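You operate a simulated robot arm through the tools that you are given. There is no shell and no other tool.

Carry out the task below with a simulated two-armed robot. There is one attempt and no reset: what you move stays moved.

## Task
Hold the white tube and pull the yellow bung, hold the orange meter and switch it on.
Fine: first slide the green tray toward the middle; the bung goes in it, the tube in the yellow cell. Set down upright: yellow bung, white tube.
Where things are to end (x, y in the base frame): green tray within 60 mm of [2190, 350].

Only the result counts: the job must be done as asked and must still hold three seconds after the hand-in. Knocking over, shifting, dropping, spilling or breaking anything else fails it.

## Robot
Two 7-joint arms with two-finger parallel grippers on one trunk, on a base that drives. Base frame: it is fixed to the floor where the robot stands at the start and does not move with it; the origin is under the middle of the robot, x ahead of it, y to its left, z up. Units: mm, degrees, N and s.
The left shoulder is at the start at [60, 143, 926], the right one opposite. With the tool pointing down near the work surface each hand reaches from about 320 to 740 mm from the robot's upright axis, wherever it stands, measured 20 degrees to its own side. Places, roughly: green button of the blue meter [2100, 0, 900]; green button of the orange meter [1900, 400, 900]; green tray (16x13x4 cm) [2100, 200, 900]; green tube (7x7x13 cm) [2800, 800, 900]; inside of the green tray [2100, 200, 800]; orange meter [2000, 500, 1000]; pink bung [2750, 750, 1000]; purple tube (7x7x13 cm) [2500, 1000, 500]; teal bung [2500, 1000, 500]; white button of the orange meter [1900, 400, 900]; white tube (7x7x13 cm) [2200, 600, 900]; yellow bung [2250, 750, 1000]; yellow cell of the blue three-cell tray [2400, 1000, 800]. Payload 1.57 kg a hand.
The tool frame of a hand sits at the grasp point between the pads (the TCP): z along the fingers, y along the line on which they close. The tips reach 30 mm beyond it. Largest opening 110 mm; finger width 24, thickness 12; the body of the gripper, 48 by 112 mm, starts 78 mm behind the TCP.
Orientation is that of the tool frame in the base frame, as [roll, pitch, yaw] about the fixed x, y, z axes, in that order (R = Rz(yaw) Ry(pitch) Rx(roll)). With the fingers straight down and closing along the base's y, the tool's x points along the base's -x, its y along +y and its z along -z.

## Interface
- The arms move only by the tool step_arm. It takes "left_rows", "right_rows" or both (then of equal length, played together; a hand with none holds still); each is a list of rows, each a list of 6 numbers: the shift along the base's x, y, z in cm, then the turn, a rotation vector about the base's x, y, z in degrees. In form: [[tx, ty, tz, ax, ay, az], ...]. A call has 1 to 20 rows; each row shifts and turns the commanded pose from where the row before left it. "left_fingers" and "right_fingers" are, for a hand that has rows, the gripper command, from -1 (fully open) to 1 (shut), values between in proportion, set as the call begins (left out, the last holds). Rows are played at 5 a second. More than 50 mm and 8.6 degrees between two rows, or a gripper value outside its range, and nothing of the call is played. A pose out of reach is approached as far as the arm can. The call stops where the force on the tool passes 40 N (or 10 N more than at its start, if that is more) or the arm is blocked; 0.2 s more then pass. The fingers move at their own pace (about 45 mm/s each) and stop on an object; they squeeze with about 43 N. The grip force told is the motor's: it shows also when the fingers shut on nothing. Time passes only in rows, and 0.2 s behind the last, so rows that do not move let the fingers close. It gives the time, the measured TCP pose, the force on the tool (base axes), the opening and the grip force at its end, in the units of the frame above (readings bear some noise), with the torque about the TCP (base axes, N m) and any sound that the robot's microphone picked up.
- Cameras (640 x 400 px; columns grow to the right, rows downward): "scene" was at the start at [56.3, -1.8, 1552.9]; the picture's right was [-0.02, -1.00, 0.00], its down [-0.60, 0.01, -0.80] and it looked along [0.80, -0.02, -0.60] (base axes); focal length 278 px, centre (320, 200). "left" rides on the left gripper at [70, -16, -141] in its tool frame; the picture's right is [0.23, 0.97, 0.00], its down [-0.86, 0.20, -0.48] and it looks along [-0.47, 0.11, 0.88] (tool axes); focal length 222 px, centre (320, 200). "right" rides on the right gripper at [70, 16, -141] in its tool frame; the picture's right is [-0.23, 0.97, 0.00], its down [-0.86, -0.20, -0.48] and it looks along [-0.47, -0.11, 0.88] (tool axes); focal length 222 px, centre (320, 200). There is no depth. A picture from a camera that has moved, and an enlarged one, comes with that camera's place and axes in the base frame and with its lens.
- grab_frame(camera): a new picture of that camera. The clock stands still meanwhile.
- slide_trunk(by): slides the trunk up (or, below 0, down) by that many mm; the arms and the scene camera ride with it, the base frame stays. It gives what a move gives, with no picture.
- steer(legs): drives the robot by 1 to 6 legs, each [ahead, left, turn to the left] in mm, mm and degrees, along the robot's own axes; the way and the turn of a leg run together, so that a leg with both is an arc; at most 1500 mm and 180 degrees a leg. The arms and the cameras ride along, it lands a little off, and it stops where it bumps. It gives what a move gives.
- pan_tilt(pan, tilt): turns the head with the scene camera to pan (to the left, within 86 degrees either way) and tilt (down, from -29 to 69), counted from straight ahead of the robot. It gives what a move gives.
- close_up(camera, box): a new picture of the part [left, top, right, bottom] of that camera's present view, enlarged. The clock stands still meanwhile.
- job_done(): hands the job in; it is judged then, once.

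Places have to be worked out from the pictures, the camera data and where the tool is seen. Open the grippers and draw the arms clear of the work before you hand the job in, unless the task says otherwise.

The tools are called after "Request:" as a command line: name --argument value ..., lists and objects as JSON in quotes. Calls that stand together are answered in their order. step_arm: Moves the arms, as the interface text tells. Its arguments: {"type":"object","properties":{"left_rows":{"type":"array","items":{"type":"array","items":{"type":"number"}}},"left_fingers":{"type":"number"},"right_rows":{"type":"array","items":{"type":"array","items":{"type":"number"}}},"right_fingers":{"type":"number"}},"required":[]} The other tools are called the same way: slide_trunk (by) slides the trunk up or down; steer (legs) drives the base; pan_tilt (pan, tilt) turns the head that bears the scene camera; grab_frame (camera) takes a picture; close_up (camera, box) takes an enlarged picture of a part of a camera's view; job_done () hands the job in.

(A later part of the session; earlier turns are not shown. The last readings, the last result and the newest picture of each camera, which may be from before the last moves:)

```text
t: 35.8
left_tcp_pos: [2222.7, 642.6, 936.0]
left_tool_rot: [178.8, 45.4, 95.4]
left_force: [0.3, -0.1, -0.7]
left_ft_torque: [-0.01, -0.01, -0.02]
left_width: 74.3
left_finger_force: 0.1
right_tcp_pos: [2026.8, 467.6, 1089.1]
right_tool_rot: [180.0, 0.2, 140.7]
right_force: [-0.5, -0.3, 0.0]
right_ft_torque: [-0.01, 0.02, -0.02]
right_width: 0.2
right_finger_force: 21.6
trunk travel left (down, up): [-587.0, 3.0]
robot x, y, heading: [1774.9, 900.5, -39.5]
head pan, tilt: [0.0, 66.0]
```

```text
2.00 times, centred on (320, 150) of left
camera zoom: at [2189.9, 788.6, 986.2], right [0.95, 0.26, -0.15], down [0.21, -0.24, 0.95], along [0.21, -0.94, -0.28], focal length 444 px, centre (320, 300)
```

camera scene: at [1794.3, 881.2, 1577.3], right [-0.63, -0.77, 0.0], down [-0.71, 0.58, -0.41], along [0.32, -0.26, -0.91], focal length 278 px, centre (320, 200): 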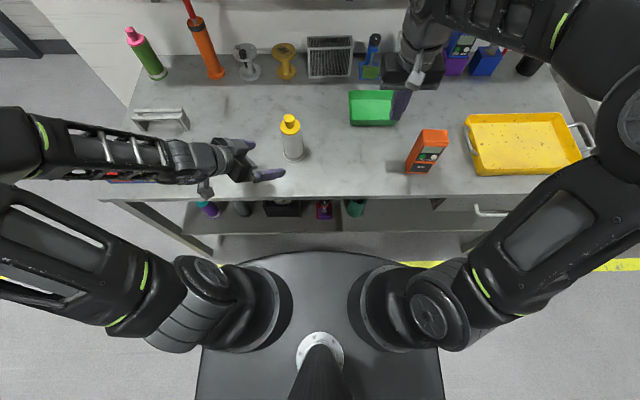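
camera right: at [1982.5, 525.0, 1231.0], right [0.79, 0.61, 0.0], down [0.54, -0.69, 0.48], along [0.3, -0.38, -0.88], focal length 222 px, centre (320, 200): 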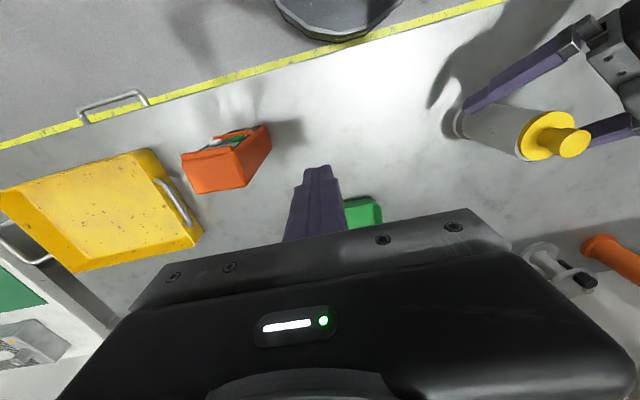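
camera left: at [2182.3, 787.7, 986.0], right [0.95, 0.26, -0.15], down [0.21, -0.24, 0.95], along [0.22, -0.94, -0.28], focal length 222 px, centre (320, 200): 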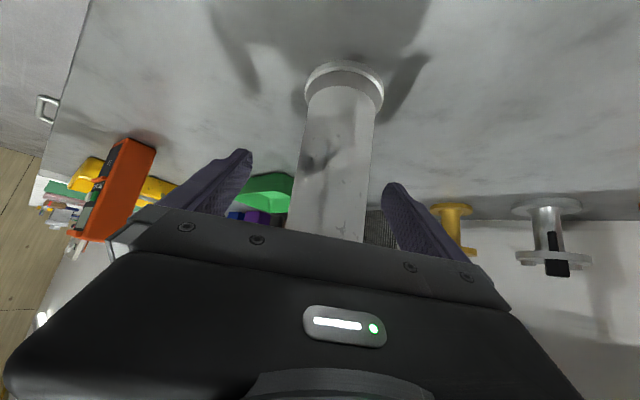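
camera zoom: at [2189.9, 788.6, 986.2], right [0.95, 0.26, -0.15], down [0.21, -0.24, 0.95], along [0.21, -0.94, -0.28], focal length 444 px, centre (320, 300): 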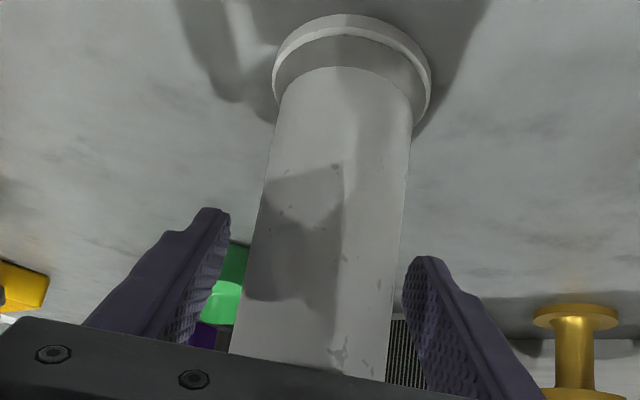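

Now the tube is nearly centred (about 2 mm left to go). I shift that and close the left fingers on the tube.

Request:
step_arm --left_rows '[[0.2, 0.02, 0, 0, 0, 0], [0, 0, 0, 0, 0, 0], [0, 0, 0, 0, 0, 0], [0, 0, 0, 0, 0, 0], [0, 0, 0, 0, 0, 0]]' --left_fingers 1

Request:
close_up --camera "scene" --box '[190, 90, 350, 190]'

Request:
close_up --camera "left" --box '[220, 50, 420, 250]'

```text
t: 37.0
left_tcp_pos: [2224.9, 642.4, 936.6]
left_tool_rot: [178.9, 45.4, 95.3]
left_force: [0.2, -0.1, 1.0]
left_ft_torque: [-0.1, 0.23, 0.04]
left_width: 54.3
left_finger_force: 42.8
right_tcp_pos: [2027.0, 469.2, 1089.1]
right_tool_rot: [-179.9, 0.2, 140.7]
right_force: [0.8, -1.1, 1.1]
right_ft_torque: [0.0, 0.04, -0.01]
right_width: 0.2
right_finger_force: 21.7
trunk travel left (down, up): [-587.0, 3.0]
robot x, y, heading: [1770.4, 902.2, -39.2]
head pan, tilt: [0.0, 66.0]
```

```text
4.00 times, centred on (270, 140) of scene
camera zoom: at [1794.6, 881.4, 1577.3], right [-0.63, -0.77, 0.0], down [-0.71, 0.58, -0.41], along [0.32, -0.26, -0.91], focal length 1112 px, centre (520, 440)
```

zoom: 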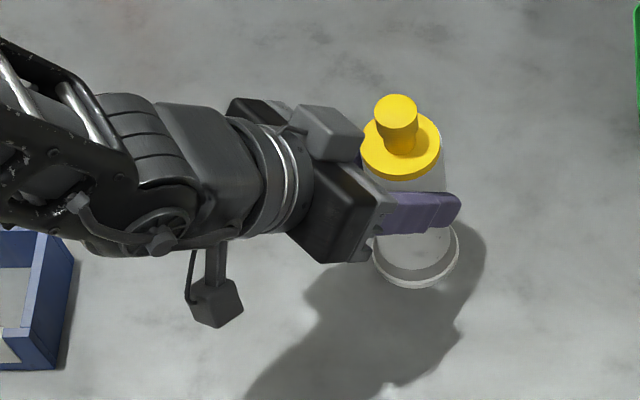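

```text
2.00 times, centred on (320, 150) of left
camera zoom: at [2192.1, 788.4, 986.5], right [0.95, 0.26, -0.15], down [0.21, -0.24, 0.95], along [0.21, -0.94, -0.28], focal length 444 px, centre (320, 300)
```

zoom: 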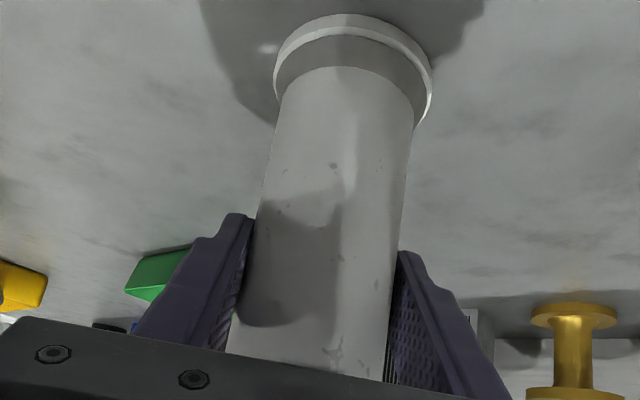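

The tube is held firmly (54 mm wide, 43 N). Now the right hand goes, fingers opened to about 70 mm and turned 45° to stay clear of the left gripper, to above the yellow bung.

Request:
step_arm --right_rows '[[3.15, 2.85, 0.4, 0, 0, -7.5], [3.15, 2.85, 0.4, 0, 0, -7.5], [3.15, 2.85, 0.4, 0, 0, -7.5], [3.15, 2.85, 0.4, 0, 0, -7.5], [3.15, 2.85, 0.4, 0, 0, -7.5], [3.15, 2.85, 0.4, 0, 0, -7.5], [0, 0, 0, 0, 0, 0]]' --right_fingers -0.27

Request:
close_up --camera "scene" --box '[190, 60, 380, 190]'

Request:
grab_frame --camera "right"

```text
t: 38.6
left_tcp_pos: [2225.9, 642.3, 937.6]
left_tool_rot: [178.9, 45.4, 95.4]
left_force: [-0.6, -1.0, 1.6]
left_ft_torque: [-0.1, 0.12, 0.0]
left_width: 54.5
left_finger_force: 42.6
right_tcp_pos: [2215.0, 638.7, 1111.5]
right_tool_rot: [-180.0, 0.1, 95.7]
right_force: [0.6, 0.1, -0.4]
right_ft_torque: [0.02, 0.01, 0.0]
right_width: 70.0
right_finger_force: 0.0
trunk travel left (down, up): [-587.0, 3.0]
robot x, y, heading: [1769.9, 895.8, -39.3]
head pan, tilt: [0.0, 66.0]
```

```text
3.08 times, centred on (285, 125) of scene
camera zoom: at [1794.4, 881.2, 1577.3], right [-0.63, -0.77, 0.0], down [-0.71, 0.58, -0.41], along [0.32, -0.26, -0.91], focal length 856 px, centre (428, 431)
```

zoom: 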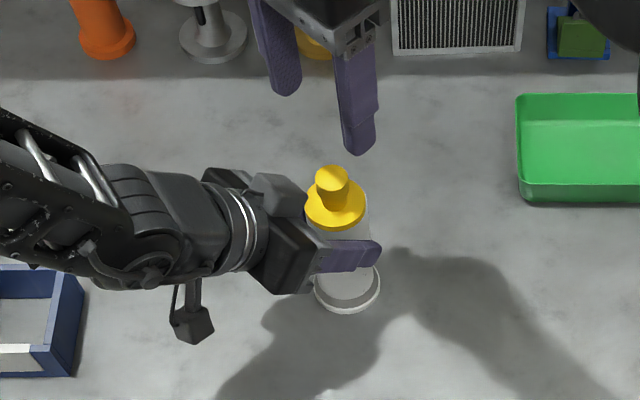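

```text
taken
camera right: at [2224.0, 710.0, 1254.0], right [0.99, -0.13, 0.0], down [-0.11, -0.87, 0.48], along [-0.06, -0.48, -0.88], focal length 222 px, centre (320, 200)
```

right: 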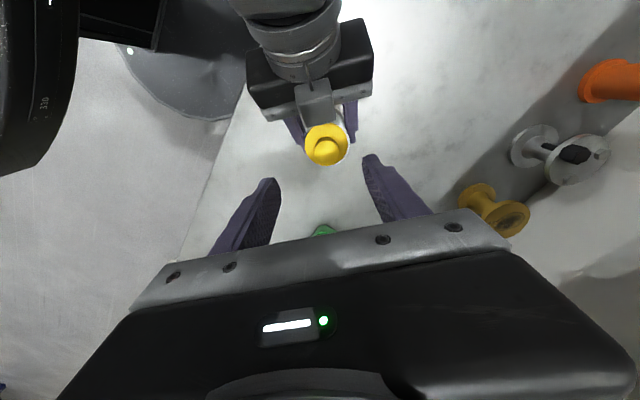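

The right camera shows the bung almost below the right hand; I enlarge to centre precisely.

Request:
close_up --camera "right" --box '[240, 90, 400, 190]'

```text
4.00 times, centred on (320, 140) of right
camera zoom: at [2224.0, 710.0, 1254.0], right [0.99, -0.13, 0.0], down [-0.11, -0.87, 0.48], along [-0.06, -0.48, -0.88], focal length 888 px, centre (320, 440)
```

zoom: 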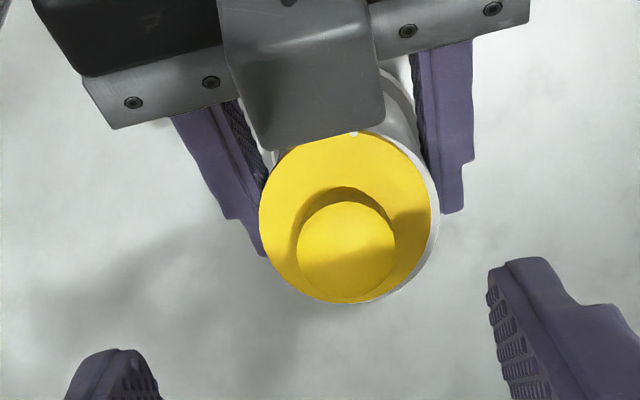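

The bung axis is at ≈[2222, 639.5] in the right hand's frame, with room for its fingers (gap ≈ 17 mm or more to the left gripper). I centre and lower so the tips end just above the collar.

Request:
step_arm --right_rows '[[0.35, 0.05, -1.0, 0, 0, 0], [0.35, 0.05, -1.5, 0, 0, 0], [0, 0, -3.0, 0, 0, 0], [0, 0, -2.5, 0, 0, 0], [0, 0, -1.2, 0, 0, 0], [0, 0, 0, 0, 0, 0]]'

Request:
close_up --camera "scene" --box '[220, 80, 360, 180]'

Request:
grab_frame --camera "right"

Request:
grab_frame --camera "left"

```text
t: 40.0
left_tcp_pos: [2225.5, 642.2, 936.0]
left_tool_rot: [178.9, 45.6, 95.4]
left_force: [0.5, 0.2, 0.6]
left_ft_torque: [-0.04, 0.03, -0.03]
left_width: 54.5
left_finger_force: 42.8
right_tcp_pos: [2224.3, 640.9, 1021.6]
right_tool_rot: [-179.9, 0.2, 95.8]
right_force: [0.3, 0.0, 0.3]
right_ft_torque: [0.0, 0.04, 0.0]
right_width: 70.0
right_finger_force: 0.0
trunk travel left (down, up): [-587.0, 3.0]
robot x, y, heading: [1769.1, 902.4, -39.2]
head pan, tilt: [0.0, 66.0]
```

```text
4.00 times, centred on (290, 130) of scene
camera zoom: at [1794.9, 881.5, 1577.2], right [-0.63, -0.77, 0.0], down [-0.71, 0.58, -0.41], along [0.32, -0.26, -0.91], focal length 1112 px, centre (440, 480)
```

zoom: 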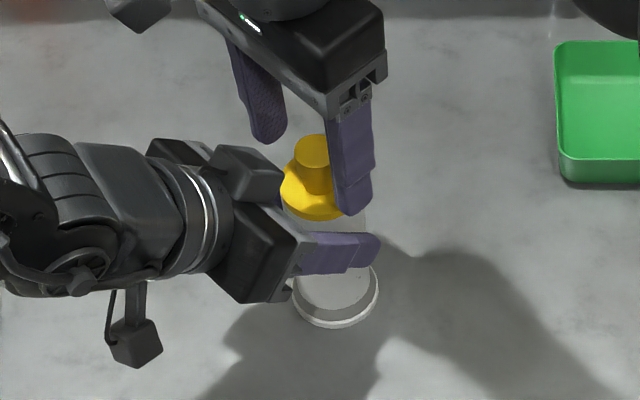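

```text
taken
camera right: at [2231.8, 711.0, 1162.5], right [0.99, -0.13, 0.0], down [-0.11, -0.87, 0.48], along [-0.06, -0.48, -0.88], focal length 222 px, centre (320, 200)
```

right: 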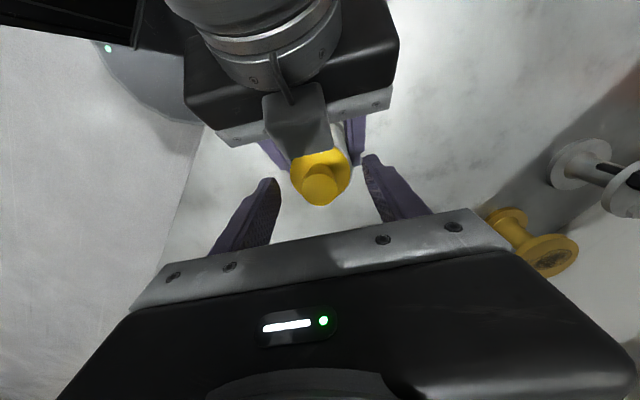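

```text
taken
camera left: at [2192.3, 788.6, 986.3], right [0.95, 0.26, -0.15], down [0.21, -0.24, 0.95], along [0.21, -0.94, -0.28], focal length 222 px, centre (320, 200)
```

left: 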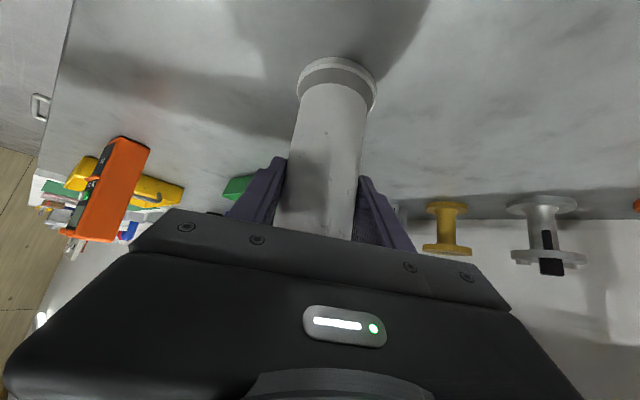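

The right fingers surround the handle of the bung, well centred. I close them on it.

Request:
step_arm --right_rows '[[-0.1, 0.1, -0.3, 0, 0, 0], [0, 0, 0, 0, 0, 0], [0, 0, 0, 0, 0, 0], [0, 0, 0, 0, 0, 0], [0, 0, 0, 0, 0, 0], [0, 0, 0, 0, 0, 0]]' --right_fingers 1

Request:
close_up --camera "scene" --box '[220, 80, 360, 180]'

```text
t: 41.4
left_tcp_pos: [2225.0, 641.9, 936.0]
left_tool_rot: [178.9, 45.5, 95.6]
left_force: [3.3, 0.9, -0.9]
left_ft_torque: [0.02, 0.61, -0.04]
left_width: 54.3
left_finger_force: 42.5
right_tcp_pos: [2222.8, 640.6, 1017.5]
right_tool_rot: [-180.0, 0.3, 95.8]
right_force: [-5.4, 0.0, 3.3]
right_ft_torque: [-0.02, 0.13, -0.05]
right_width: 26.5
right_finger_force: 37.0
trunk travel left (down, up): [-587.0, 3.0]
robot x, y, heading: [1774.3, 902.2, -39.0]
head pan, tilt: [0.0, 66.0]
```

```text
4.00 times, centred on (290, 130) of scene
camera zoom: at [1794.8, 881.4, 1577.3], right [-0.63, -0.77, 0.0], down [-0.71, 0.58, -0.41], along [0.32, -0.26, -0.91], focal length 1112 px, centre (440, 480)
```

zoom: 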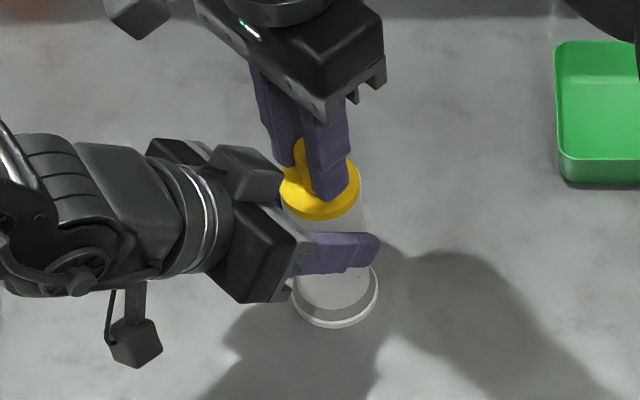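

Both grips are firm. With the left hand holding the tube still I pull the bung straight up in small steps.

Request:
step_arm --right_rows '[[0, 0, 0.8, 0, 0, 0], [0, 0, 0.8, 0, 0, 0], [0, 0, 0.8, 0, 0, 0], [0, 0, 0.8, 0, 0, 0], [0, 0, 0.8, 0, 0, 0], [0, 0, 0.8, 0, 0, 0]]'

Request:
close_up --camera "scene" --box '[220, 80, 360, 180]'

Request:
grab_frame --camera "right"

```text
t: 42.8
left_tcp_pos: [2223.4, 641.6, 936.5]
left_tool_rot: [179.0, 45.4, 95.5]
left_force: [-0.6, -0.9, 0.0]
left_ft_torque: [0.01, 0.05, -0.03]
left_width: 54.6
left_finger_force: 43.0
right_tcp_pos: [2220.6, 641.1, 1067.5]
right_tool_rot: [179.9, 0.2, 95.8]
right_force: [0.1, -0.2, -0.8]
right_ft_torque: [-0.03, 0.0, -0.03]
right_width: 26.6
right_finger_force: 37.4
trunk travel left (down, up): [-587.0, 3.0]
robot x, y, heading: [1772.8, 902.7, -39.0]
head pan, tilt: [0.0, 66.0]
```

```text
4.00 times, centred on (290, 130) of scene
camera zoom: at [1794.9, 881.4, 1577.2], right [-0.63, -0.77, 0.0], down [-0.71, 0.58, -0.41], along [0.32, -0.26, -0.91], focal length 1112 px, centre (440, 480)
```

zoom: 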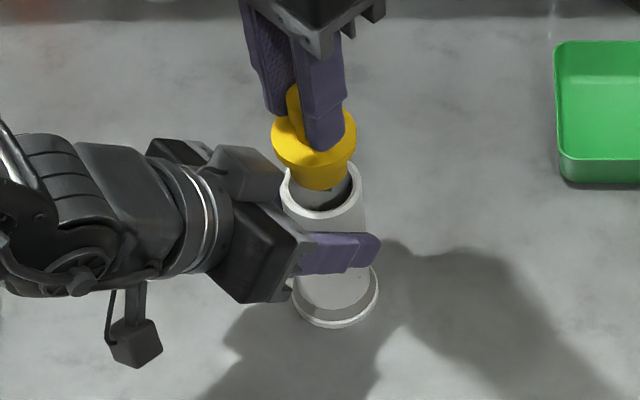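

```text
taken
camera right: at [2229.6, 711.8, 1208.0], right [0.99, -0.13, 0.0], down [-0.11, -0.87, 0.48], along [-0.06, -0.48, -0.88], focal length 222 px, centre (320, 200)
```

right: 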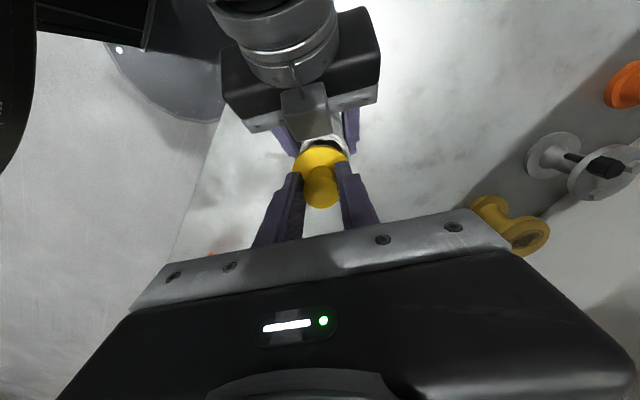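

The bung is out of the tube with no residual force. I lift it a little more and carry it to above the green tray, turning the hand back to its usual attitude on the way.

Request:
step_arm --right_rows '[[0, 0, 3.0, 0, 0, 0], [-0.41, -3.65, -1.0, 0, 0, 5.6], [-0.41, -3.65, -1.2, 0, 0, 5.6], [-0.41, -3.65, -1.4, 0, 0, 5.6], [-0.41, -3.65, -1.5, 0, 0, 5.6], [-0.41, -3.65, -1.5, 0, 0, 5.6], [-0.41, -3.65, -1.5, 0, 0, 5.6], [-0.41, -3.65, -1.5, 0, 0, 5.6], [-0.41, -3.65, -1.5, 0, 0, 5.6], [0, 0, 0, 0, 0, 0]]'

Request:
close_up --camera "scene" --box '[260, 60, 420, 160]'

Request:
grab_frame --camera "right"

```text
t: 45.0
left_tcp_pos: [2225.3, 643.2, 935.9]
left_tool_rot: [178.8, 45.5, 95.3]
left_force: [-0.5, 0.8, -0.3]
left_ft_torque: [0.01, 0.02, 0.02]
left_width: 54.6
left_finger_force: 43.2
right_tcp_pos: [2192.0, 349.5, 982.6]
right_tool_rot: [-180.0, 0.2, 140.7]
right_force: [-0.3, 0.6, -1.0]
right_ft_torque: [-0.03, 0.02, 0.01]
right_width: 26.4
right_finger_force: 37.6
trunk travel left (down, up): [-587.0, 3.0]
robot x, y, heading: [1773.3, 900.8, -39.4]
head pan, tilt: [0.0, 66.0]
```

```text
4.00 times, centred on (340, 110) of scene
camera zoom: at [1795.0, 881.8, 1577.2], right [-0.63, -0.77, 0.0], down [-0.71, 0.58, -0.41], along [0.31, -0.26, -0.91], focal length 1112 px, centre (240, 560)
```

zoom: 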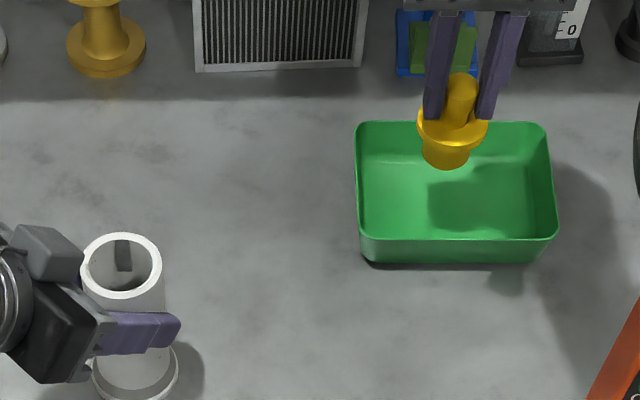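

```text
taken
camera right: at [2147.4, 405.5, 1124.7], right [0.79, 0.61, 0.0], down [0.53, -0.69, 0.48], along [0.29, -0.38, -0.88], focal length 222 px, centre (320, 200)
```

right: 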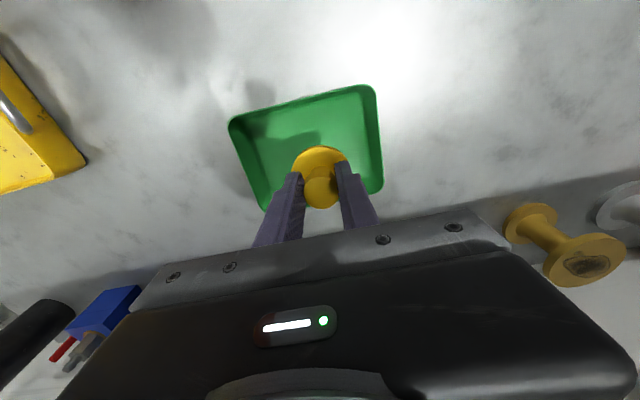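

The bung hangs over the middle of the tray, inside its walls. I lower it to just above the tray floor.

Request:
step_arm --right_rows '[[0, 0, -2.4, 0, 0, 0], [0, 0, -2.0, 0, 0, 0], [0, 0, -0.6, 0, 0, 0], [0, 0, 0, 0, 0, 0]]'

Request:
close_up --camera "scene" --box '[330, 80, 410, 130]'

Request:
close_up --camera "right" --box '[220, 70, 420, 220]'

```text
t: 46.0
left_tcp_pos: [2225.8, 643.6, 936.0]
left_tool_rot: [178.9, 45.4, 95.4]
left_force: [0.3, -0.5, 0.5]
left_ft_torque: [0.02, -0.02, 0.0]
left_width: 54.7
left_finger_force: 42.5
right_tcp_pos: [2191.9, 349.4, 933.9]
right_tool_rot: [-180.0, 0.2, 140.6]
right_force: [-0.2, 0.4, -0.2]
right_ft_torque: [-0.05, 0.0, 0.02]
right_width: 26.3
right_finger_force: 37.6
trunk travel left (down, up): [-587.0, 3.0]
robot x, y, heading: [1773.5, 901.8, -39.1]
head pan, tilt: [0.0, 66.0]
```

```text
8.00 times, centred on (370, 105) of scene
camera zoom: at [1795.0, 881.2, 1577.2], right [-0.63, -0.77, 0.0], down [-0.71, 0.58, -0.41], along [0.31, -0.26, -0.91], focal length 2225 px, centre (-80, 960)
```

zoom: 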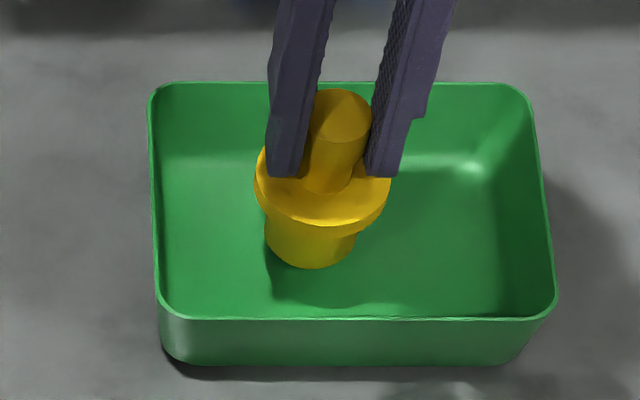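

```text
2.67 times, centred on (320, 145) of right
camera zoom: at [2147.1, 406.4, 1075.7], right [0.79, 0.61, 0.0], down [0.53, -0.7, 0.48], along [0.29, -0.38, -0.88], focal length 592 px, centre (320, 347)
```

zoom: 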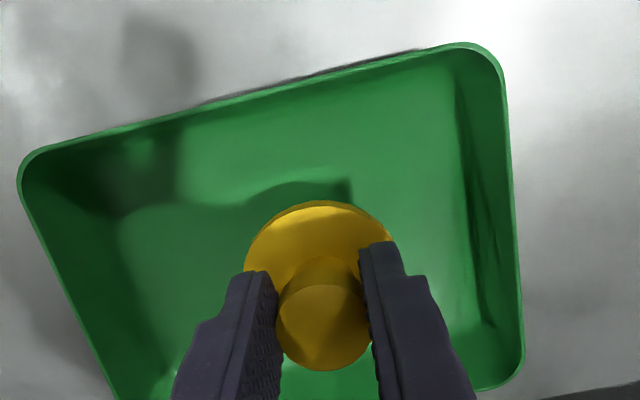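

The plug's bottom is judged about 8 mm above the tray floor. I lower gently in small steps and watch the force.

Request:
step_arm --right_rows '[[0, 0, -0.3, 0, 0, 0], [0, 0, -0.3, 0, 0, 0], [0, 0, 0, 0, 0, 0]]'

Request:
step_arm --right_rows '[[0, 0, -0.25, 0, 0, 0], [0, 0, 0, 0, 0, 0]]'

```text
t: 46.8
left_tcp_pos: [2224.9, 641.7, 937.2]
left_tool_rot: [178.9, 45.5, 95.4]
left_force: [-0.9, -0.3, 0.1]
left_ft_torque: [0.03, 0.02, -0.03]
left_width: 54.4
left_finger_force: 42.9
right_tcp_pos: [2190.7, 350.2, 929.2]
right_tool_rot: [-179.9, 0.3, 140.6]
right_force: [0.0, 0.6, -1.4]
right_ft_torque: [-0.03, 0.01, 0.0]
right_width: 26.5
right_finger_force: 37.3
trunk travel left (down, up): [-587.0, 3.0]
robot x, y, heading: [1774.0, 901.9, -39.0]
head pan, tilt: [0.0, 66.0]
```

```text
t: 47.4
left_tcp_pos: [2225.9, 642.0, 935.1]
left_tool_rot: [178.9, 45.5, 95.4]
left_force: [0.2, 0.9, 0.0]
left_ft_torque: [0.04, 0.02, 0.0]
left_width: 54.6
left_finger_force: 43.0
right_tcp_pos: [2191.0, 349.0, 926.9]
right_tool_rot: [-180.0, 0.2, 140.6]
right_force: [-0.1, 0.5, -0.7]
right_ft_torque: [0.0, 0.03, -0.01]
right_width: 26.5
right_finger_force: 37.0
trunk travel left (down, up): [-587.0, 3.0]
robot x, y, heading: [1772.9, 897.2, -39.3]
head pan, tilt: [0.0, 66.0]
```

No contact yet (force near zero at z 927). I keep lowering in small steps.

Request:
step_arm --right_rows '[[0, 0, -0.25, 0, 0, 0], [0, 0, 0, 0, 0, 0]]'

Request:
step_arm --right_rows '[[0, 0, -0.25, 0, 0, 0], [0, 0, 0, 0, 0, 0]]'

Request:
close_up --camera "scene" --box '[330, 80, 410, 130]'

```text
t: 48.0
left_tcp_pos: [2225.3, 643.5, 936.2]
left_tool_rot: [178.9, 45.5, 95.3]
left_force: [0.0, 0.0, -0.1]
left_ft_torque: [0.02, 0.02, -0.02]
left_width: 54.3
left_finger_force: 43.2
right_tcp_pos: [2189.1, 350.0, 923.4]
right_tool_rot: [179.9, 0.2, 140.6]
right_force: [-0.9, -0.1, -1.1]
right_ft_torque: [0.0, 0.01, 0.0]
right_width: 26.4
right_finger_force: 37.1
trunk travel left (down, up): [-587.0, 3.0]
robot x, y, heading: [1775.3, 901.6, -39.3]
head pan, tilt: [0.0, 66.0]
```

```text
t: 48.6
left_tcp_pos: [2225.9, 642.7, 936.5]
left_tool_rot: [178.8, 45.5, 95.4]
left_force: [-0.4, 0.3, -0.3]
left_ft_torque: [-0.02, 0.0, 0.02]
left_width: 54.2
left_finger_force: 43.3
right_tcp_pos: [2189.6, 348.8, 921.6]
right_tool_rot: [-180.0, 0.2, 140.6]
right_force: [-1.0, 0.2, -1.1]
right_ft_torque: [0.0, 0.02, -0.02]
right_width: 26.3
right_finger_force: 37.2
trunk travel left (down, up): [-587.0, 3.0]
robot x, y, heading: [1776.0, 899.7, -39.5]
head pan, tilt: [0.0, 66.0]
```

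```text
8.00 times, centred on (370, 105) of scene
camera zoom: at [1795.0, 881.2, 1577.2], right [-0.63, -0.77, 0.0], down [-0.71, 0.58, -0.41], along [0.31, -0.26, -0.91], focal length 2225 px, centre (-80, 960)
```

zoom: 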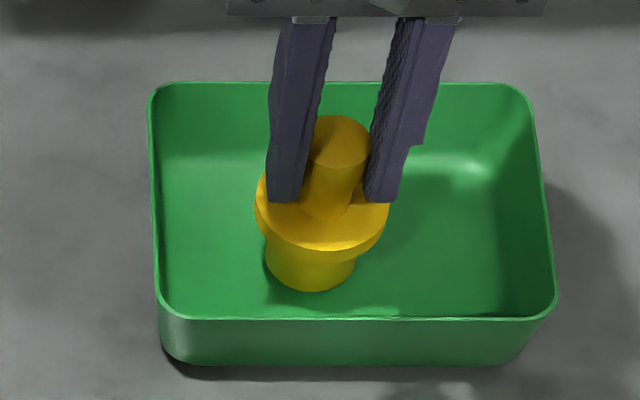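

Still no contact, the shadow shows only a small gap. I continue lowering step by step.

Request:
step_arm --right_rows '[[0, 0, -0.25, 0, 0, 0], [0, 0, 0, 0, 0, 0]]'

Request:
step_arm --right_rows '[[0, 0, -0.25, 0, 0, 0], [0, 0, 0, 0, 0, 0]]'

```text
t: 49.2
left_tcp_pos: [2224.8, 642.4, 936.8]
left_tool_rot: [178.8, 45.5, 95.3]
left_force: [-0.6, 0.7, -0.6]
left_ft_torque: [0.02, -0.04, 0.0]
left_width: 54.2
left_finger_force: 42.6
right_tcp_pos: [2190.0, 349.5, 920.4]
right_tool_rot: [-179.9, 0.4, 140.5]
right_force: [-1.7, 0.3, 11.5]
right_ft_torque: [0.02, 0.04, 0.02]
right_width: 26.3
right_finger_force: 36.9
trunk travel left (down, up): [-587.0, 3.0]
robot x, y, heading: [1772.1, 899.2, -39.2]
head pan, tilt: [0.0, 66.0]
```

```text
t: 49.8
left_tcp_pos: [2224.4, 644.8, 938.2]
left_tool_rot: [178.7, 45.7, 95.4]
left_force: [0.2, 0.5, -0.5]
left_ft_torque: [0.03, 0.02, -0.03]
left_width: 54.2
left_finger_force: 43.0
right_tcp_pos: [2187.4, 350.0, 920.1]
right_tool_rot: [-180.0, 0.7, 140.6]
right_force: [-0.3, -3.2, 28.8]
right_ft_torque: [-0.27, -0.05, -0.07]
right_width: 26.0
right_finger_force: 37.7
trunk travel left (down, up): [-587.0, 3.0]
robot x, y, heading: [1773.7, 898.9, -39.2]
head pan, tilt: [0.0, 66.0]
```

The bung rests on the tray floor (28 N). I relax the press by 2.5 mm and open the right fingers.

Request:
step_arm --right_rows '[[0, 0, 0.25, 0, 0, 0], [0, 0, 0, 0, 0, 0]]'

Request:
step_arm --right_rows '[[0, 0, 0, 0, 0, 0], [0, 0, 0, 0, 0, 0], [0, 0, 0, 0, 0, 0]]' --right_fingers -0.1

Request:
close_up --camera "scene" --box '[330, 80, 410, 130]'

```text
t: 50.4
left_tcp_pos: [2224.8, 644.1, 936.1]
left_tool_rot: [178.9, 45.5, 95.4]
left_force: [-0.7, 0.0, 1.4]
left_ft_torque: [-0.01, 0.0, 0.0]
left_width: 54.6
left_finger_force: 43.2
right_tcp_pos: [2189.2, 350.7, 920.4]
right_tool_rot: [-179.9, 0.4, 140.7]
right_force: [3.4, -3.9, 22.1]
right_ft_torque: [-0.38, -0.4, 0.0]
right_width: 26.2
right_finger_force: 37.3
trunk travel left (down, up): [-587.0, 3.0]
robot x, y, heading: [1771.5, 899.4, -39.1]
head pan, tilt: [0.0, 66.0]
```

```text
t: 51.2
left_tcp_pos: [2225.3, 643.1, 936.4]
left_tool_rot: [178.9, 45.5, 95.4]
left_force: [0.4, -0.4, -1.0]
left_ft_torque: [0.01, 0.01, 0.01]
left_width: 54.5
left_finger_force: 43.3
right_tcp_pos: [2188.8, 350.3, 918.2]
right_tool_rot: [180.0, 0.2, 140.5]
right_force: [-0.9, -0.2, 0.7]
right_ft_torque: [-0.01, -0.01, 0.01]
right_width: 60.5
right_finger_force: 0.1
trunk travel left (down, up): [-587.0, 3.0]
robot x, y, heading: [1772.3, 902.7, -39.2]
head pan, tilt: [0.0, 66.0]
```

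```text
8.00 times, centred on (370, 105) of scene
camera zoom: at [1794.9, 881.4, 1577.2], right [-0.63, -0.77, 0.0], down [-0.71, 0.58, -0.41], along [0.31, -0.26, -0.91], focal length 2225 px, centre (-80, 960)
```

zoom: 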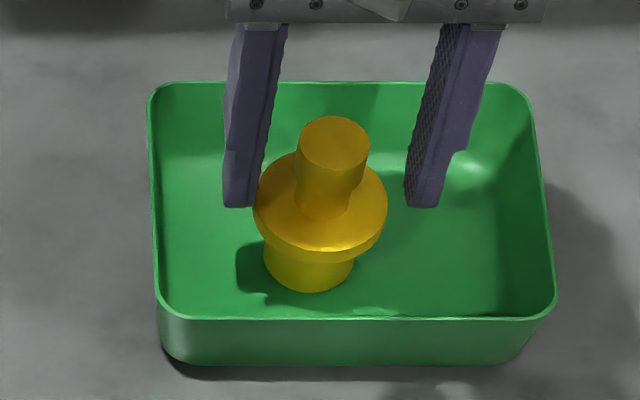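

The bung stands upright in the tray, free of the fingers. I lift the right hand straight up above it and draw it back to its waiting place.

Request:
step_arm --right_rows '[[0, 0, 3.0, 0, 0, 0], [0, 0, 3.2, 0, 0, 0], [-3.2, 2.36, 2.2, 0, 0, 0], [-3.2, 2.36, 2.2, 0, 0, 0], [-3.2, 2.36, 2.2, 0, 0, 0], [-3.2, 2.36, 2.2, 0, 0, 0], [-3.2, 2.36, 2.2, 0, 0, 0], [0, 0, 0, 0, 0, 0]]'

Request:
grab_frame --camera "scene"

```text
t: 53.0
left_tcp_pos: [2224.8, 642.4, 937.6]
left_tool_rot: [179.1, 45.5, 95.4]
left_force: [-0.2, -0.1, -0.2]
left_ft_torque: [0.0, 0.02, -0.02]
left_width: 54.4
left_finger_force: 43.1
right_tcp_pos: [2033.6, 465.9, 1092.2]
right_tool_rot: [180.0, 0.3, 140.6]
right_force: [0.8, 0.3, 0.3]
right_ft_torque: [0.01, 0.02, 0.02]
right_width: 60.4
right_finger_force: 0.1
trunk travel left (down, up): [-587.0, 3.0]
robot x, y, heading: [1775.1, 899.3, -38.8]
head pan, tilt: [0.0, 66.0]
```

```text
taken
camera scene: at [1795.5, 881.0, 1577.2], right [-0.63, -0.77, 0.0], down [-0.71, 0.58, -0.41], along [0.31, -0.26, -0.91], focal length 278 px, centre (320, 200)
```

scene: 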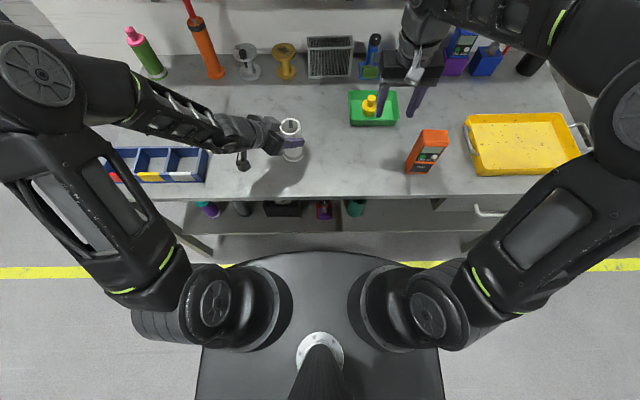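

Bung done. Next I lift the white tube straight up by 88 mm with the left hand so its foot clears the blue tray's rim.

Request:
step_arm --left_rows '[[0, 0, 1.5, 0, 0, 0], [0, 0, 2.4, 0, 0, 0], [0, 0, 2.4, 0, 0, 0], [0, 0, 2.5, 0, 0, 0], [0, 0, 0, 0, 0, 0]]'

Request:
grab_frame --camera "scene"

Request:
grab_frame --camera "left"

Request:
grab_frame --camera "right"

```text
t: 54.2
left_tcp_pos: [2225.9, 640.6, 1023.6]
left_tool_rot: [178.9, 45.5, 95.3]
left_force: [0.5, 0.3, -1.9]
left_ft_torque: [0.03, -0.02, 0.01]
left_width: 54.4
left_finger_force: 42.6
right_tcp_pos: [2033.9, 466.3, 1092.7]
right_tool_rot: [-180.0, 0.3, 140.5]
right_force: [0.9, -0.5, 0.5]
right_ft_torque: [-0.02, 0.01, 0.01]
right_width: 60.1
right_finger_force: 0.1
trunk travel left (down, up): [-587.0, 3.0]
robot x, y, heading: [1770.3, 903.4, -39.1]
head pan, tilt: [0.0, 66.0]
```

```text
taken
camera scene: at [1795.3, 881.1, 1577.2], right [-0.63, -0.77, 0.0], down [-0.71, 0.58, -0.41], along [0.31, -0.26, -0.91], focal length 278 px, centre (320, 200)
```

scene: 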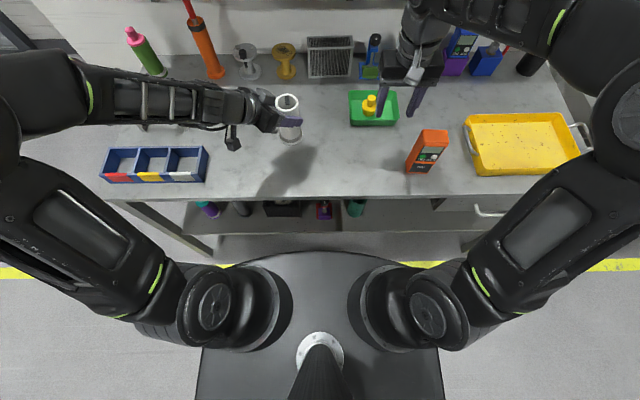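

```text
taken
camera left: at [2193.6, 787.9, 1073.3], right [0.95, 0.26, -0.15], down [0.21, -0.24, 0.95], along [0.21, -0.94, -0.28], focal length 222 px, centre (320, 200)
```

left: 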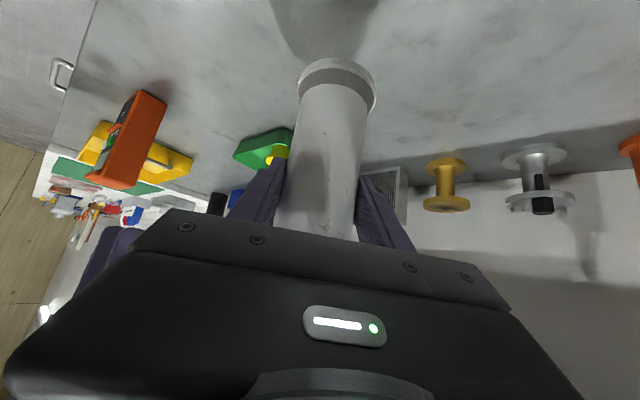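

```text
taken
camera right: at [1989.0, 522.2, 1234.1], right [0.79, 0.61, 0.0], down [0.53, -0.7, 0.48], along [0.29, -0.38, -0.88], focal length 222 px, centre (320, 200)
```

right: 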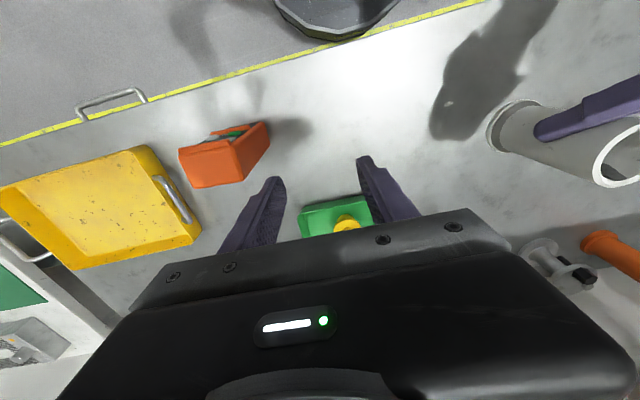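

The tube hangs free at 87 mm height. I drive the robot left by 390 mm and back 56 mm, so that the yellow cell comes to where the tube stood relative to the robot.

Request:
steer --legs '[[-56, 390, 0]]'

Request:
grab_frame --camera "scene"

Request:
grab_frame --camera "left"

```text
t: 56.6
left_tcp_pos: [2429.0, 984.2, 1023.4]
left_tool_rot: [179.0, 45.5, 95.8]
left_force: [-0.2, -0.1, -1.5]
left_ft_torque: [-0.01, -0.01, -0.02]
left_width: 54.1
left_finger_force: 42.7
right_tcp_pos: [2237.6, 806.7, 1092.7]
right_tool_rot: [180.0, 0.2, 140.8]
right_force: [-0.2, -0.4, 0.2]
right_ft_torque: [-0.07, 0.0, 0.04]
right_width: 60.3
right_finger_force: 0.0
trunk travel left (down, up): [-587.0, 3.0]
robot x, y, heading: [1971.6, 1236.1, -39.2]
head pan, tilt: [0.0, 66.0]
```

```text
taken
camera scene: at [1996.6, 1220.3, 1577.3], right [-0.63, -0.78, 0.0], down [-0.71, 0.57, -0.41], along [0.32, -0.26, -0.91], focal length 278 px, centre (320, 200)
```

scene: 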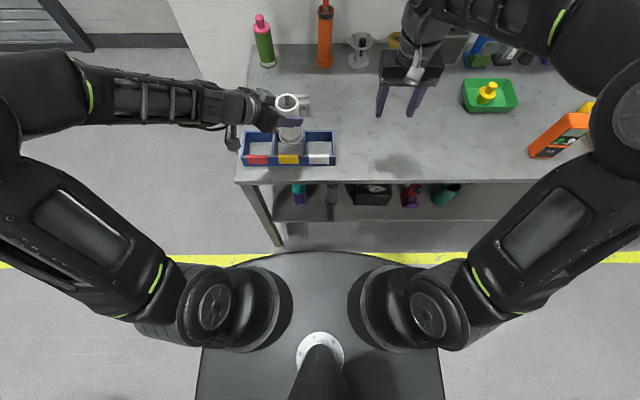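

```text
taken
camera left: at [2395.5, 1129.0, 1073.2], right [0.95, 0.27, -0.15], down [0.22, -0.23, 0.95], along [0.22, -0.93, -0.28], focal length 222 px, centre (320, 200)
```

left: 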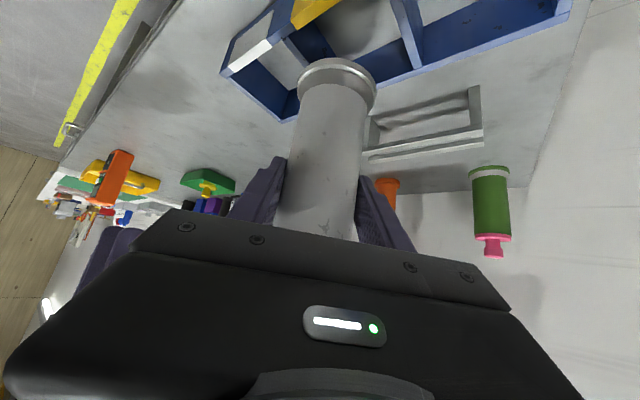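

The tube is now above the blue tray. I enlarge both views to align the tube's foot with the yellow cell.

Request:
close_up --camera "scene" --box '[225, 85, 353, 170]'

Request:
close_up --camera "left" --box '[200, 0, 600, 250]'

Request:
grab_frame --camera "right"

```text
4.71 times, centred on (289, 128) of scene
camera zoom: at [1996.6, 1220.3, 1577.3], right [-0.63, -0.78, 0.0], down [-0.71, 0.57, -0.41], along [0.32, -0.26, -0.91], focal length 1309 px, centre (466, 541)
```

zoom: 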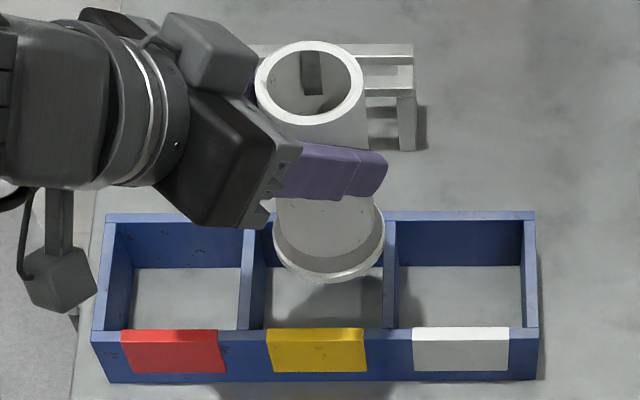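

```text
1.60 times, centred on (400, 125) of left
camera zoom: at [2395.5, 1129.0, 1073.2], right [0.95, 0.27, -0.15], down [0.22, -0.23, 0.95], along [0.22, -0.93, -0.28], focal length 355 px, centre (192, 320)
```

zoom: 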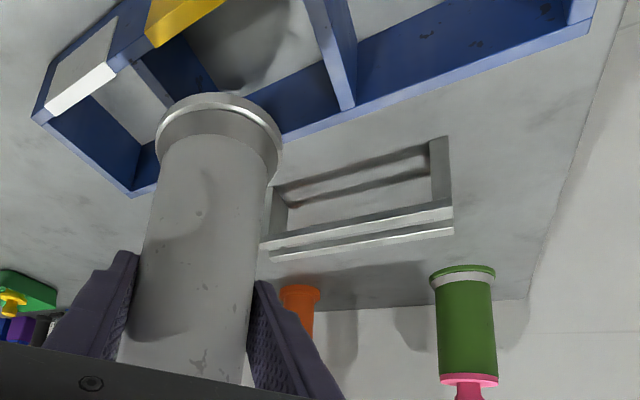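

```text
taken
camera right: at [2192.4, 862.3, 1234.4], right [0.79, 0.61, 0.0], down [0.54, -0.69, 0.48], along [0.3, -0.38, -0.88], focal length 222 px, centre (320, 200)
```

right: 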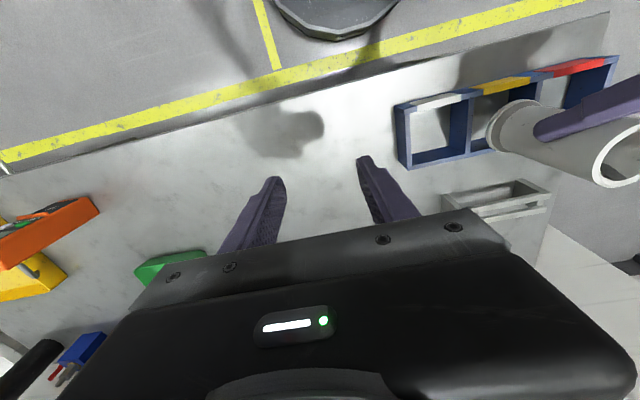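

In the scene view the tube's foot is about 9 mm to the right of the yellow cell's centre and well aligned in depth. I shift by that and lower until the foot is just above the rim, then check again.

Request:
step_arm --left_rows '[[0.57, 0.7, -0.5, 0, 0, 0], [0, 0, -1.0, 0, 0, 0], [0, 0, -1.0, 0, 0, 0], [0, 0, 0, 0, 0, 0]]'

Request:
close_up --camera "scene" --box '[235, 95, 345, 168]'

Request:
close_up --camera "left" --box '[200, 0, 520, 200]'

Request:
close_up --camera "right" --box '[380, 40, 640, 200]'

```text
t: 57.6
left_tcp_pos: [2433.5, 988.6, 997.4]
left_tool_rot: [178.8, 45.5, 95.7]
left_force: [0.0, 0.1, -1.4]
left_ft_torque: [0.03, 0.02, 0.04]
left_width: 54.4
left_finger_force: 42.6
right_tcp_pos: [2235.5, 805.1, 1093.0]
right_tool_rot: [-179.9, 0.2, 141.0]
right_force: [0.1, -0.1, 0.1]
right_ft_torque: [0.0, -0.01, 0.03]
right_width: 60.6
right_finger_force: 0.0
trunk travel left (down, up): [-587.0, 3.0]
robot x, y, heading: [1973.2, 1238.2, -39.2]
head pan, tilt: [0.0, 66.0]
```

```text
5.48 times, centred on (290, 132) of scene
camera zoom: at [1995.9, 1219.3, 1577.3], right [-0.63, -0.78, 0.0], down [-0.71, 0.57, -0.41], along [0.32, -0.26, -0.91], focal length 1524 px, centre (484, 575)
```

zoom: 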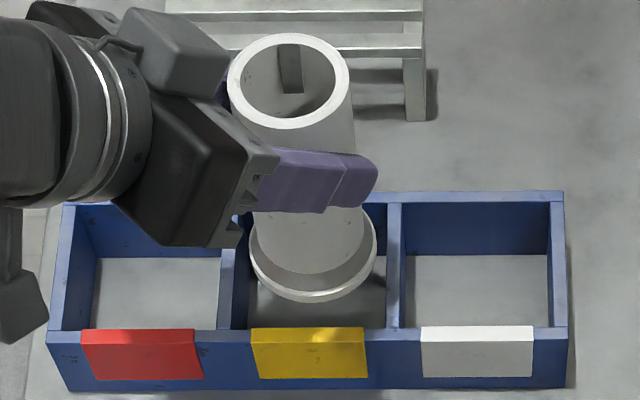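

```text
2.00 times, centred on (360, 100) of left
camera zoom: at [2401.1, 1135.1, 1048.1], right [0.95, 0.27, -0.15], down [0.22, -0.24, 0.95], along [0.22, -0.93, -0.28], focal length 444 px, centre (240, 400)
```

zoom: 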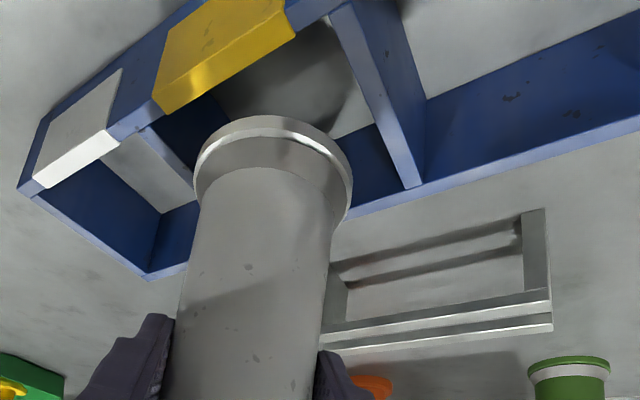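

```text
2.46 times, centred on (510, 120) of right
camera zoom: at [2191.8, 861.5, 1234.2], right [0.79, 0.61, 0.0], down [0.54, -0.69, 0.48], along [0.3, -0.38, -0.88], focal length 547 px, centre (-148, 397)
```

zoom: 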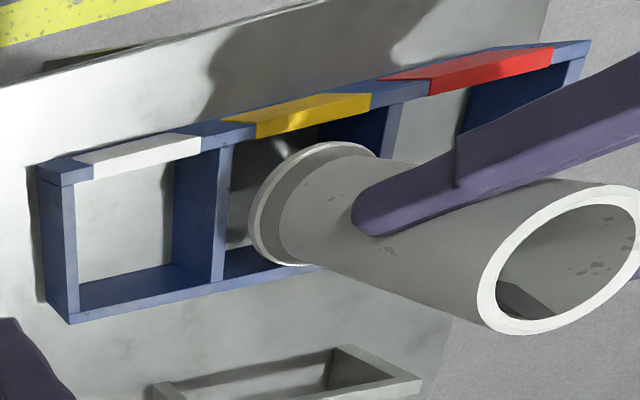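

Tube foot and cell centre now agree within about 1.5 mm in both views. I lower the tube into the yellow cell, first by 50 mm.

Request:
step_arm --left_rows '[[0.05, 0.1, -0.8, 0, 0, 0], [0, 0, -1.0, 0, 0, 0], [0, 0, -1.0, 0, 0, 0], [0, 0, -1.0, 0, 0, 0], [0, 0, -1.2, 0, 0, 0], [0, 0, 0, 0, 0, 0]]'

Request:
close_up --camera "scene" --box '[235, 95, 345, 168]'

Request:
close_up --camera "left" --box '[200, 0, 520, 200]'

```text
t: 59.0
left_tcp_pos: [2434.4, 991.0, 947.6]
left_tool_rot: [178.9, 45.4, 95.7]
left_force: [0.0, -0.1, -1.5]
left_ft_torque: [0.02, 0.01, -0.03]
left_width: 54.3
left_finger_force: 43.3
right_tcp_pos: [2236.2, 805.8, 1092.2]
right_tool_rot: [-180.0, 0.1, 140.8]
right_force: [0.9, 0.9, 0.7]
right_ft_torque: [0.0, -0.02, 0.0]
right_width: 60.7
right_finger_force: 0.0
trunk travel left (down, up): [-587.0, 3.0]
robot x, y, heading: [1975.3, 1239.3, -38.9]
head pan, tilt: [0.0, 66.0]
```

```text
5.48 times, centred on (290, 132) of scene
camera zoom: at [1996.0, 1219.6, 1577.3], right [-0.63, -0.78, 0.0], down [-0.71, 0.57, -0.41], along [0.32, -0.26, -0.91], focal length 1524 px, centre (484, 575)
```

zoom: 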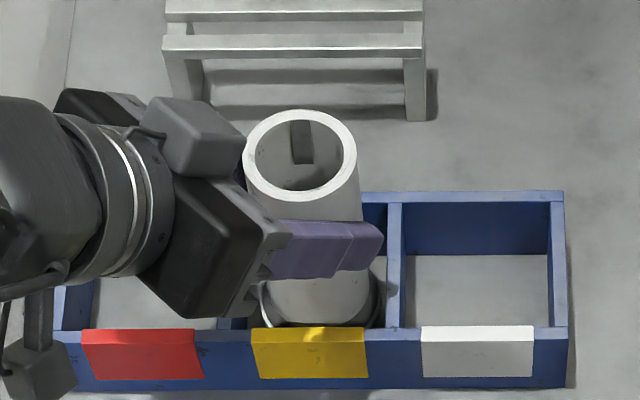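

```text
2.00 times, centred on (360, 100) of left
camera zoom: at [2400.8, 1136.1, 997.1], right [0.95, 0.27, -0.15], down [0.21, -0.24, 0.95], along [0.22, -0.93, -0.28], focal length 444 px, centre (240, 400)
```

zoom: 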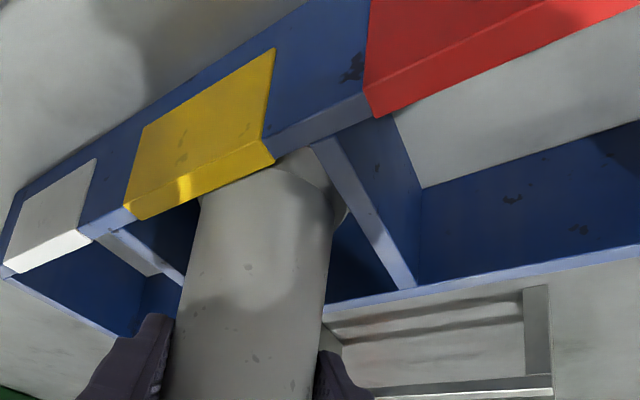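

The tube's foot is inside the yellow cell with no side contact. I lower the remaining ~11 mm gently.

Request:
step_arm --left_rows '[[0, 0, -0.4, 0, 0, 0], [0, 0, -0.4, 0, 0, 0], [0, 0, 0, 0, 0, 0]]'

Request:
step_arm --left_rows '[[0, 0, -0.25, 0, 0, 0], [0, 0, 0, 0, 0, 0]]'

```text
t: 59.8
left_tcp_pos: [2433.7, 991.2, 940.4]
left_tool_rot: [178.8, 45.4, 95.7]
left_force: [-0.5, 0.2, -1.6]
left_ft_torque: [0.0, 0.03, 0.01]
left_width: 54.1
left_finger_force: 43.1
right_tcp_pos: [2236.0, 806.1, 1092.1]
right_tool_rot: [-180.0, 0.2, 140.8]
right_force: [0.0, -0.1, 0.5]
right_ft_torque: [0.03, -0.02, 0.0]
right_width: 60.3
right_finger_force: 0.1
trunk travel left (down, up): [-587.0, 3.0]
robot x, y, heading: [1976.0, 1239.0, -38.8]
head pan, tilt: [0.0, 66.0]
```

```text
t: 60.4
left_tcp_pos: [2434.9, 990.7, 937.9]
left_tool_rot: [178.9, 45.4, 95.7]
left_force: [0.2, -0.1, -2.4]
left_ft_torque: [-0.01, 0.04, -0.03]
left_width: 54.1
left_finger_force: 42.8
right_tcp_pos: [2236.5, 805.8, 1093.0]
right_tool_rot: [-180.0, 0.2, 140.9]
right_force: [0.4, 0.5, -0.8]
right_ft_torque: [0.01, -0.05, 0.0]
right_width: 60.5
right_finger_force: 0.1
trunk travel left (down, up): [-587.0, 3.0]
robot x, y, heading: [1969.4, 1233.8, -39.1]
head pan, tilt: [0.0, 66.0]
```

Still free hanging (force is the tube's weight). I continue with small steps until the foot touches.

Request:
step_arm --left_rows '[[0, 0, -0.2, 0, 0, 0], [0, 0, 0, 0, 0, 0]]'

Request:
step_arm --left_rows '[[0, 0, -0.15, 0, 0, 0], [0, 0, 0, 0, 0, 0]]'

```text
t: 61.0
left_tcp_pos: [2435.5, 991.4, 935.0]
left_tool_rot: [178.9, 45.5, 95.7]
left_force: [-0.3, 0.0, 5.2]
left_ft_torque: [-0.09, 0.1, -0.01]
left_width: 54.2
left_finger_force: 42.5
right_tcp_pos: [2235.9, 805.6, 1092.5]
right_tool_rot: [180.0, 0.2, 140.9]
right_force: [-0.4, -0.6, 0.4]
right_ft_torque: [0.03, -0.02, 0.01]
right_width: 60.5
right_finger_force: 0.0
trunk travel left (down, up): [-587.0, 3.0]
robot x, y, heading: [1973.5, 1238.0, -38.7]
head pan, tilt: [0.0, 66.0]
```

```text
t: 61.6
left_tcp_pos: [2435.3, 991.2, 935.8]
left_tool_rot: [178.8, 45.7, 95.7]
left_force: [2.4, 1.6, 14.2]
left_ft_torque: [-0.05, 0.17, -0.03]
left_width: 54.1
left_finger_force: 42.6
right_tcp_pos: [2237.0, 807.2, 1092.2]
right_tool_rot: [-180.0, 0.3, 141.0]
right_force: [0.2, -0.5, -0.2]
right_ft_torque: [0.03, 0.0, -0.01]
right_width: 60.7
right_finger_force: 0.1
trunk travel left (down, up): [-587.0, 3.0]
robot x, y, heading: [1977.7, 1237.2, -39.1]
head pan, tilt: [0.0, 66.0]
```

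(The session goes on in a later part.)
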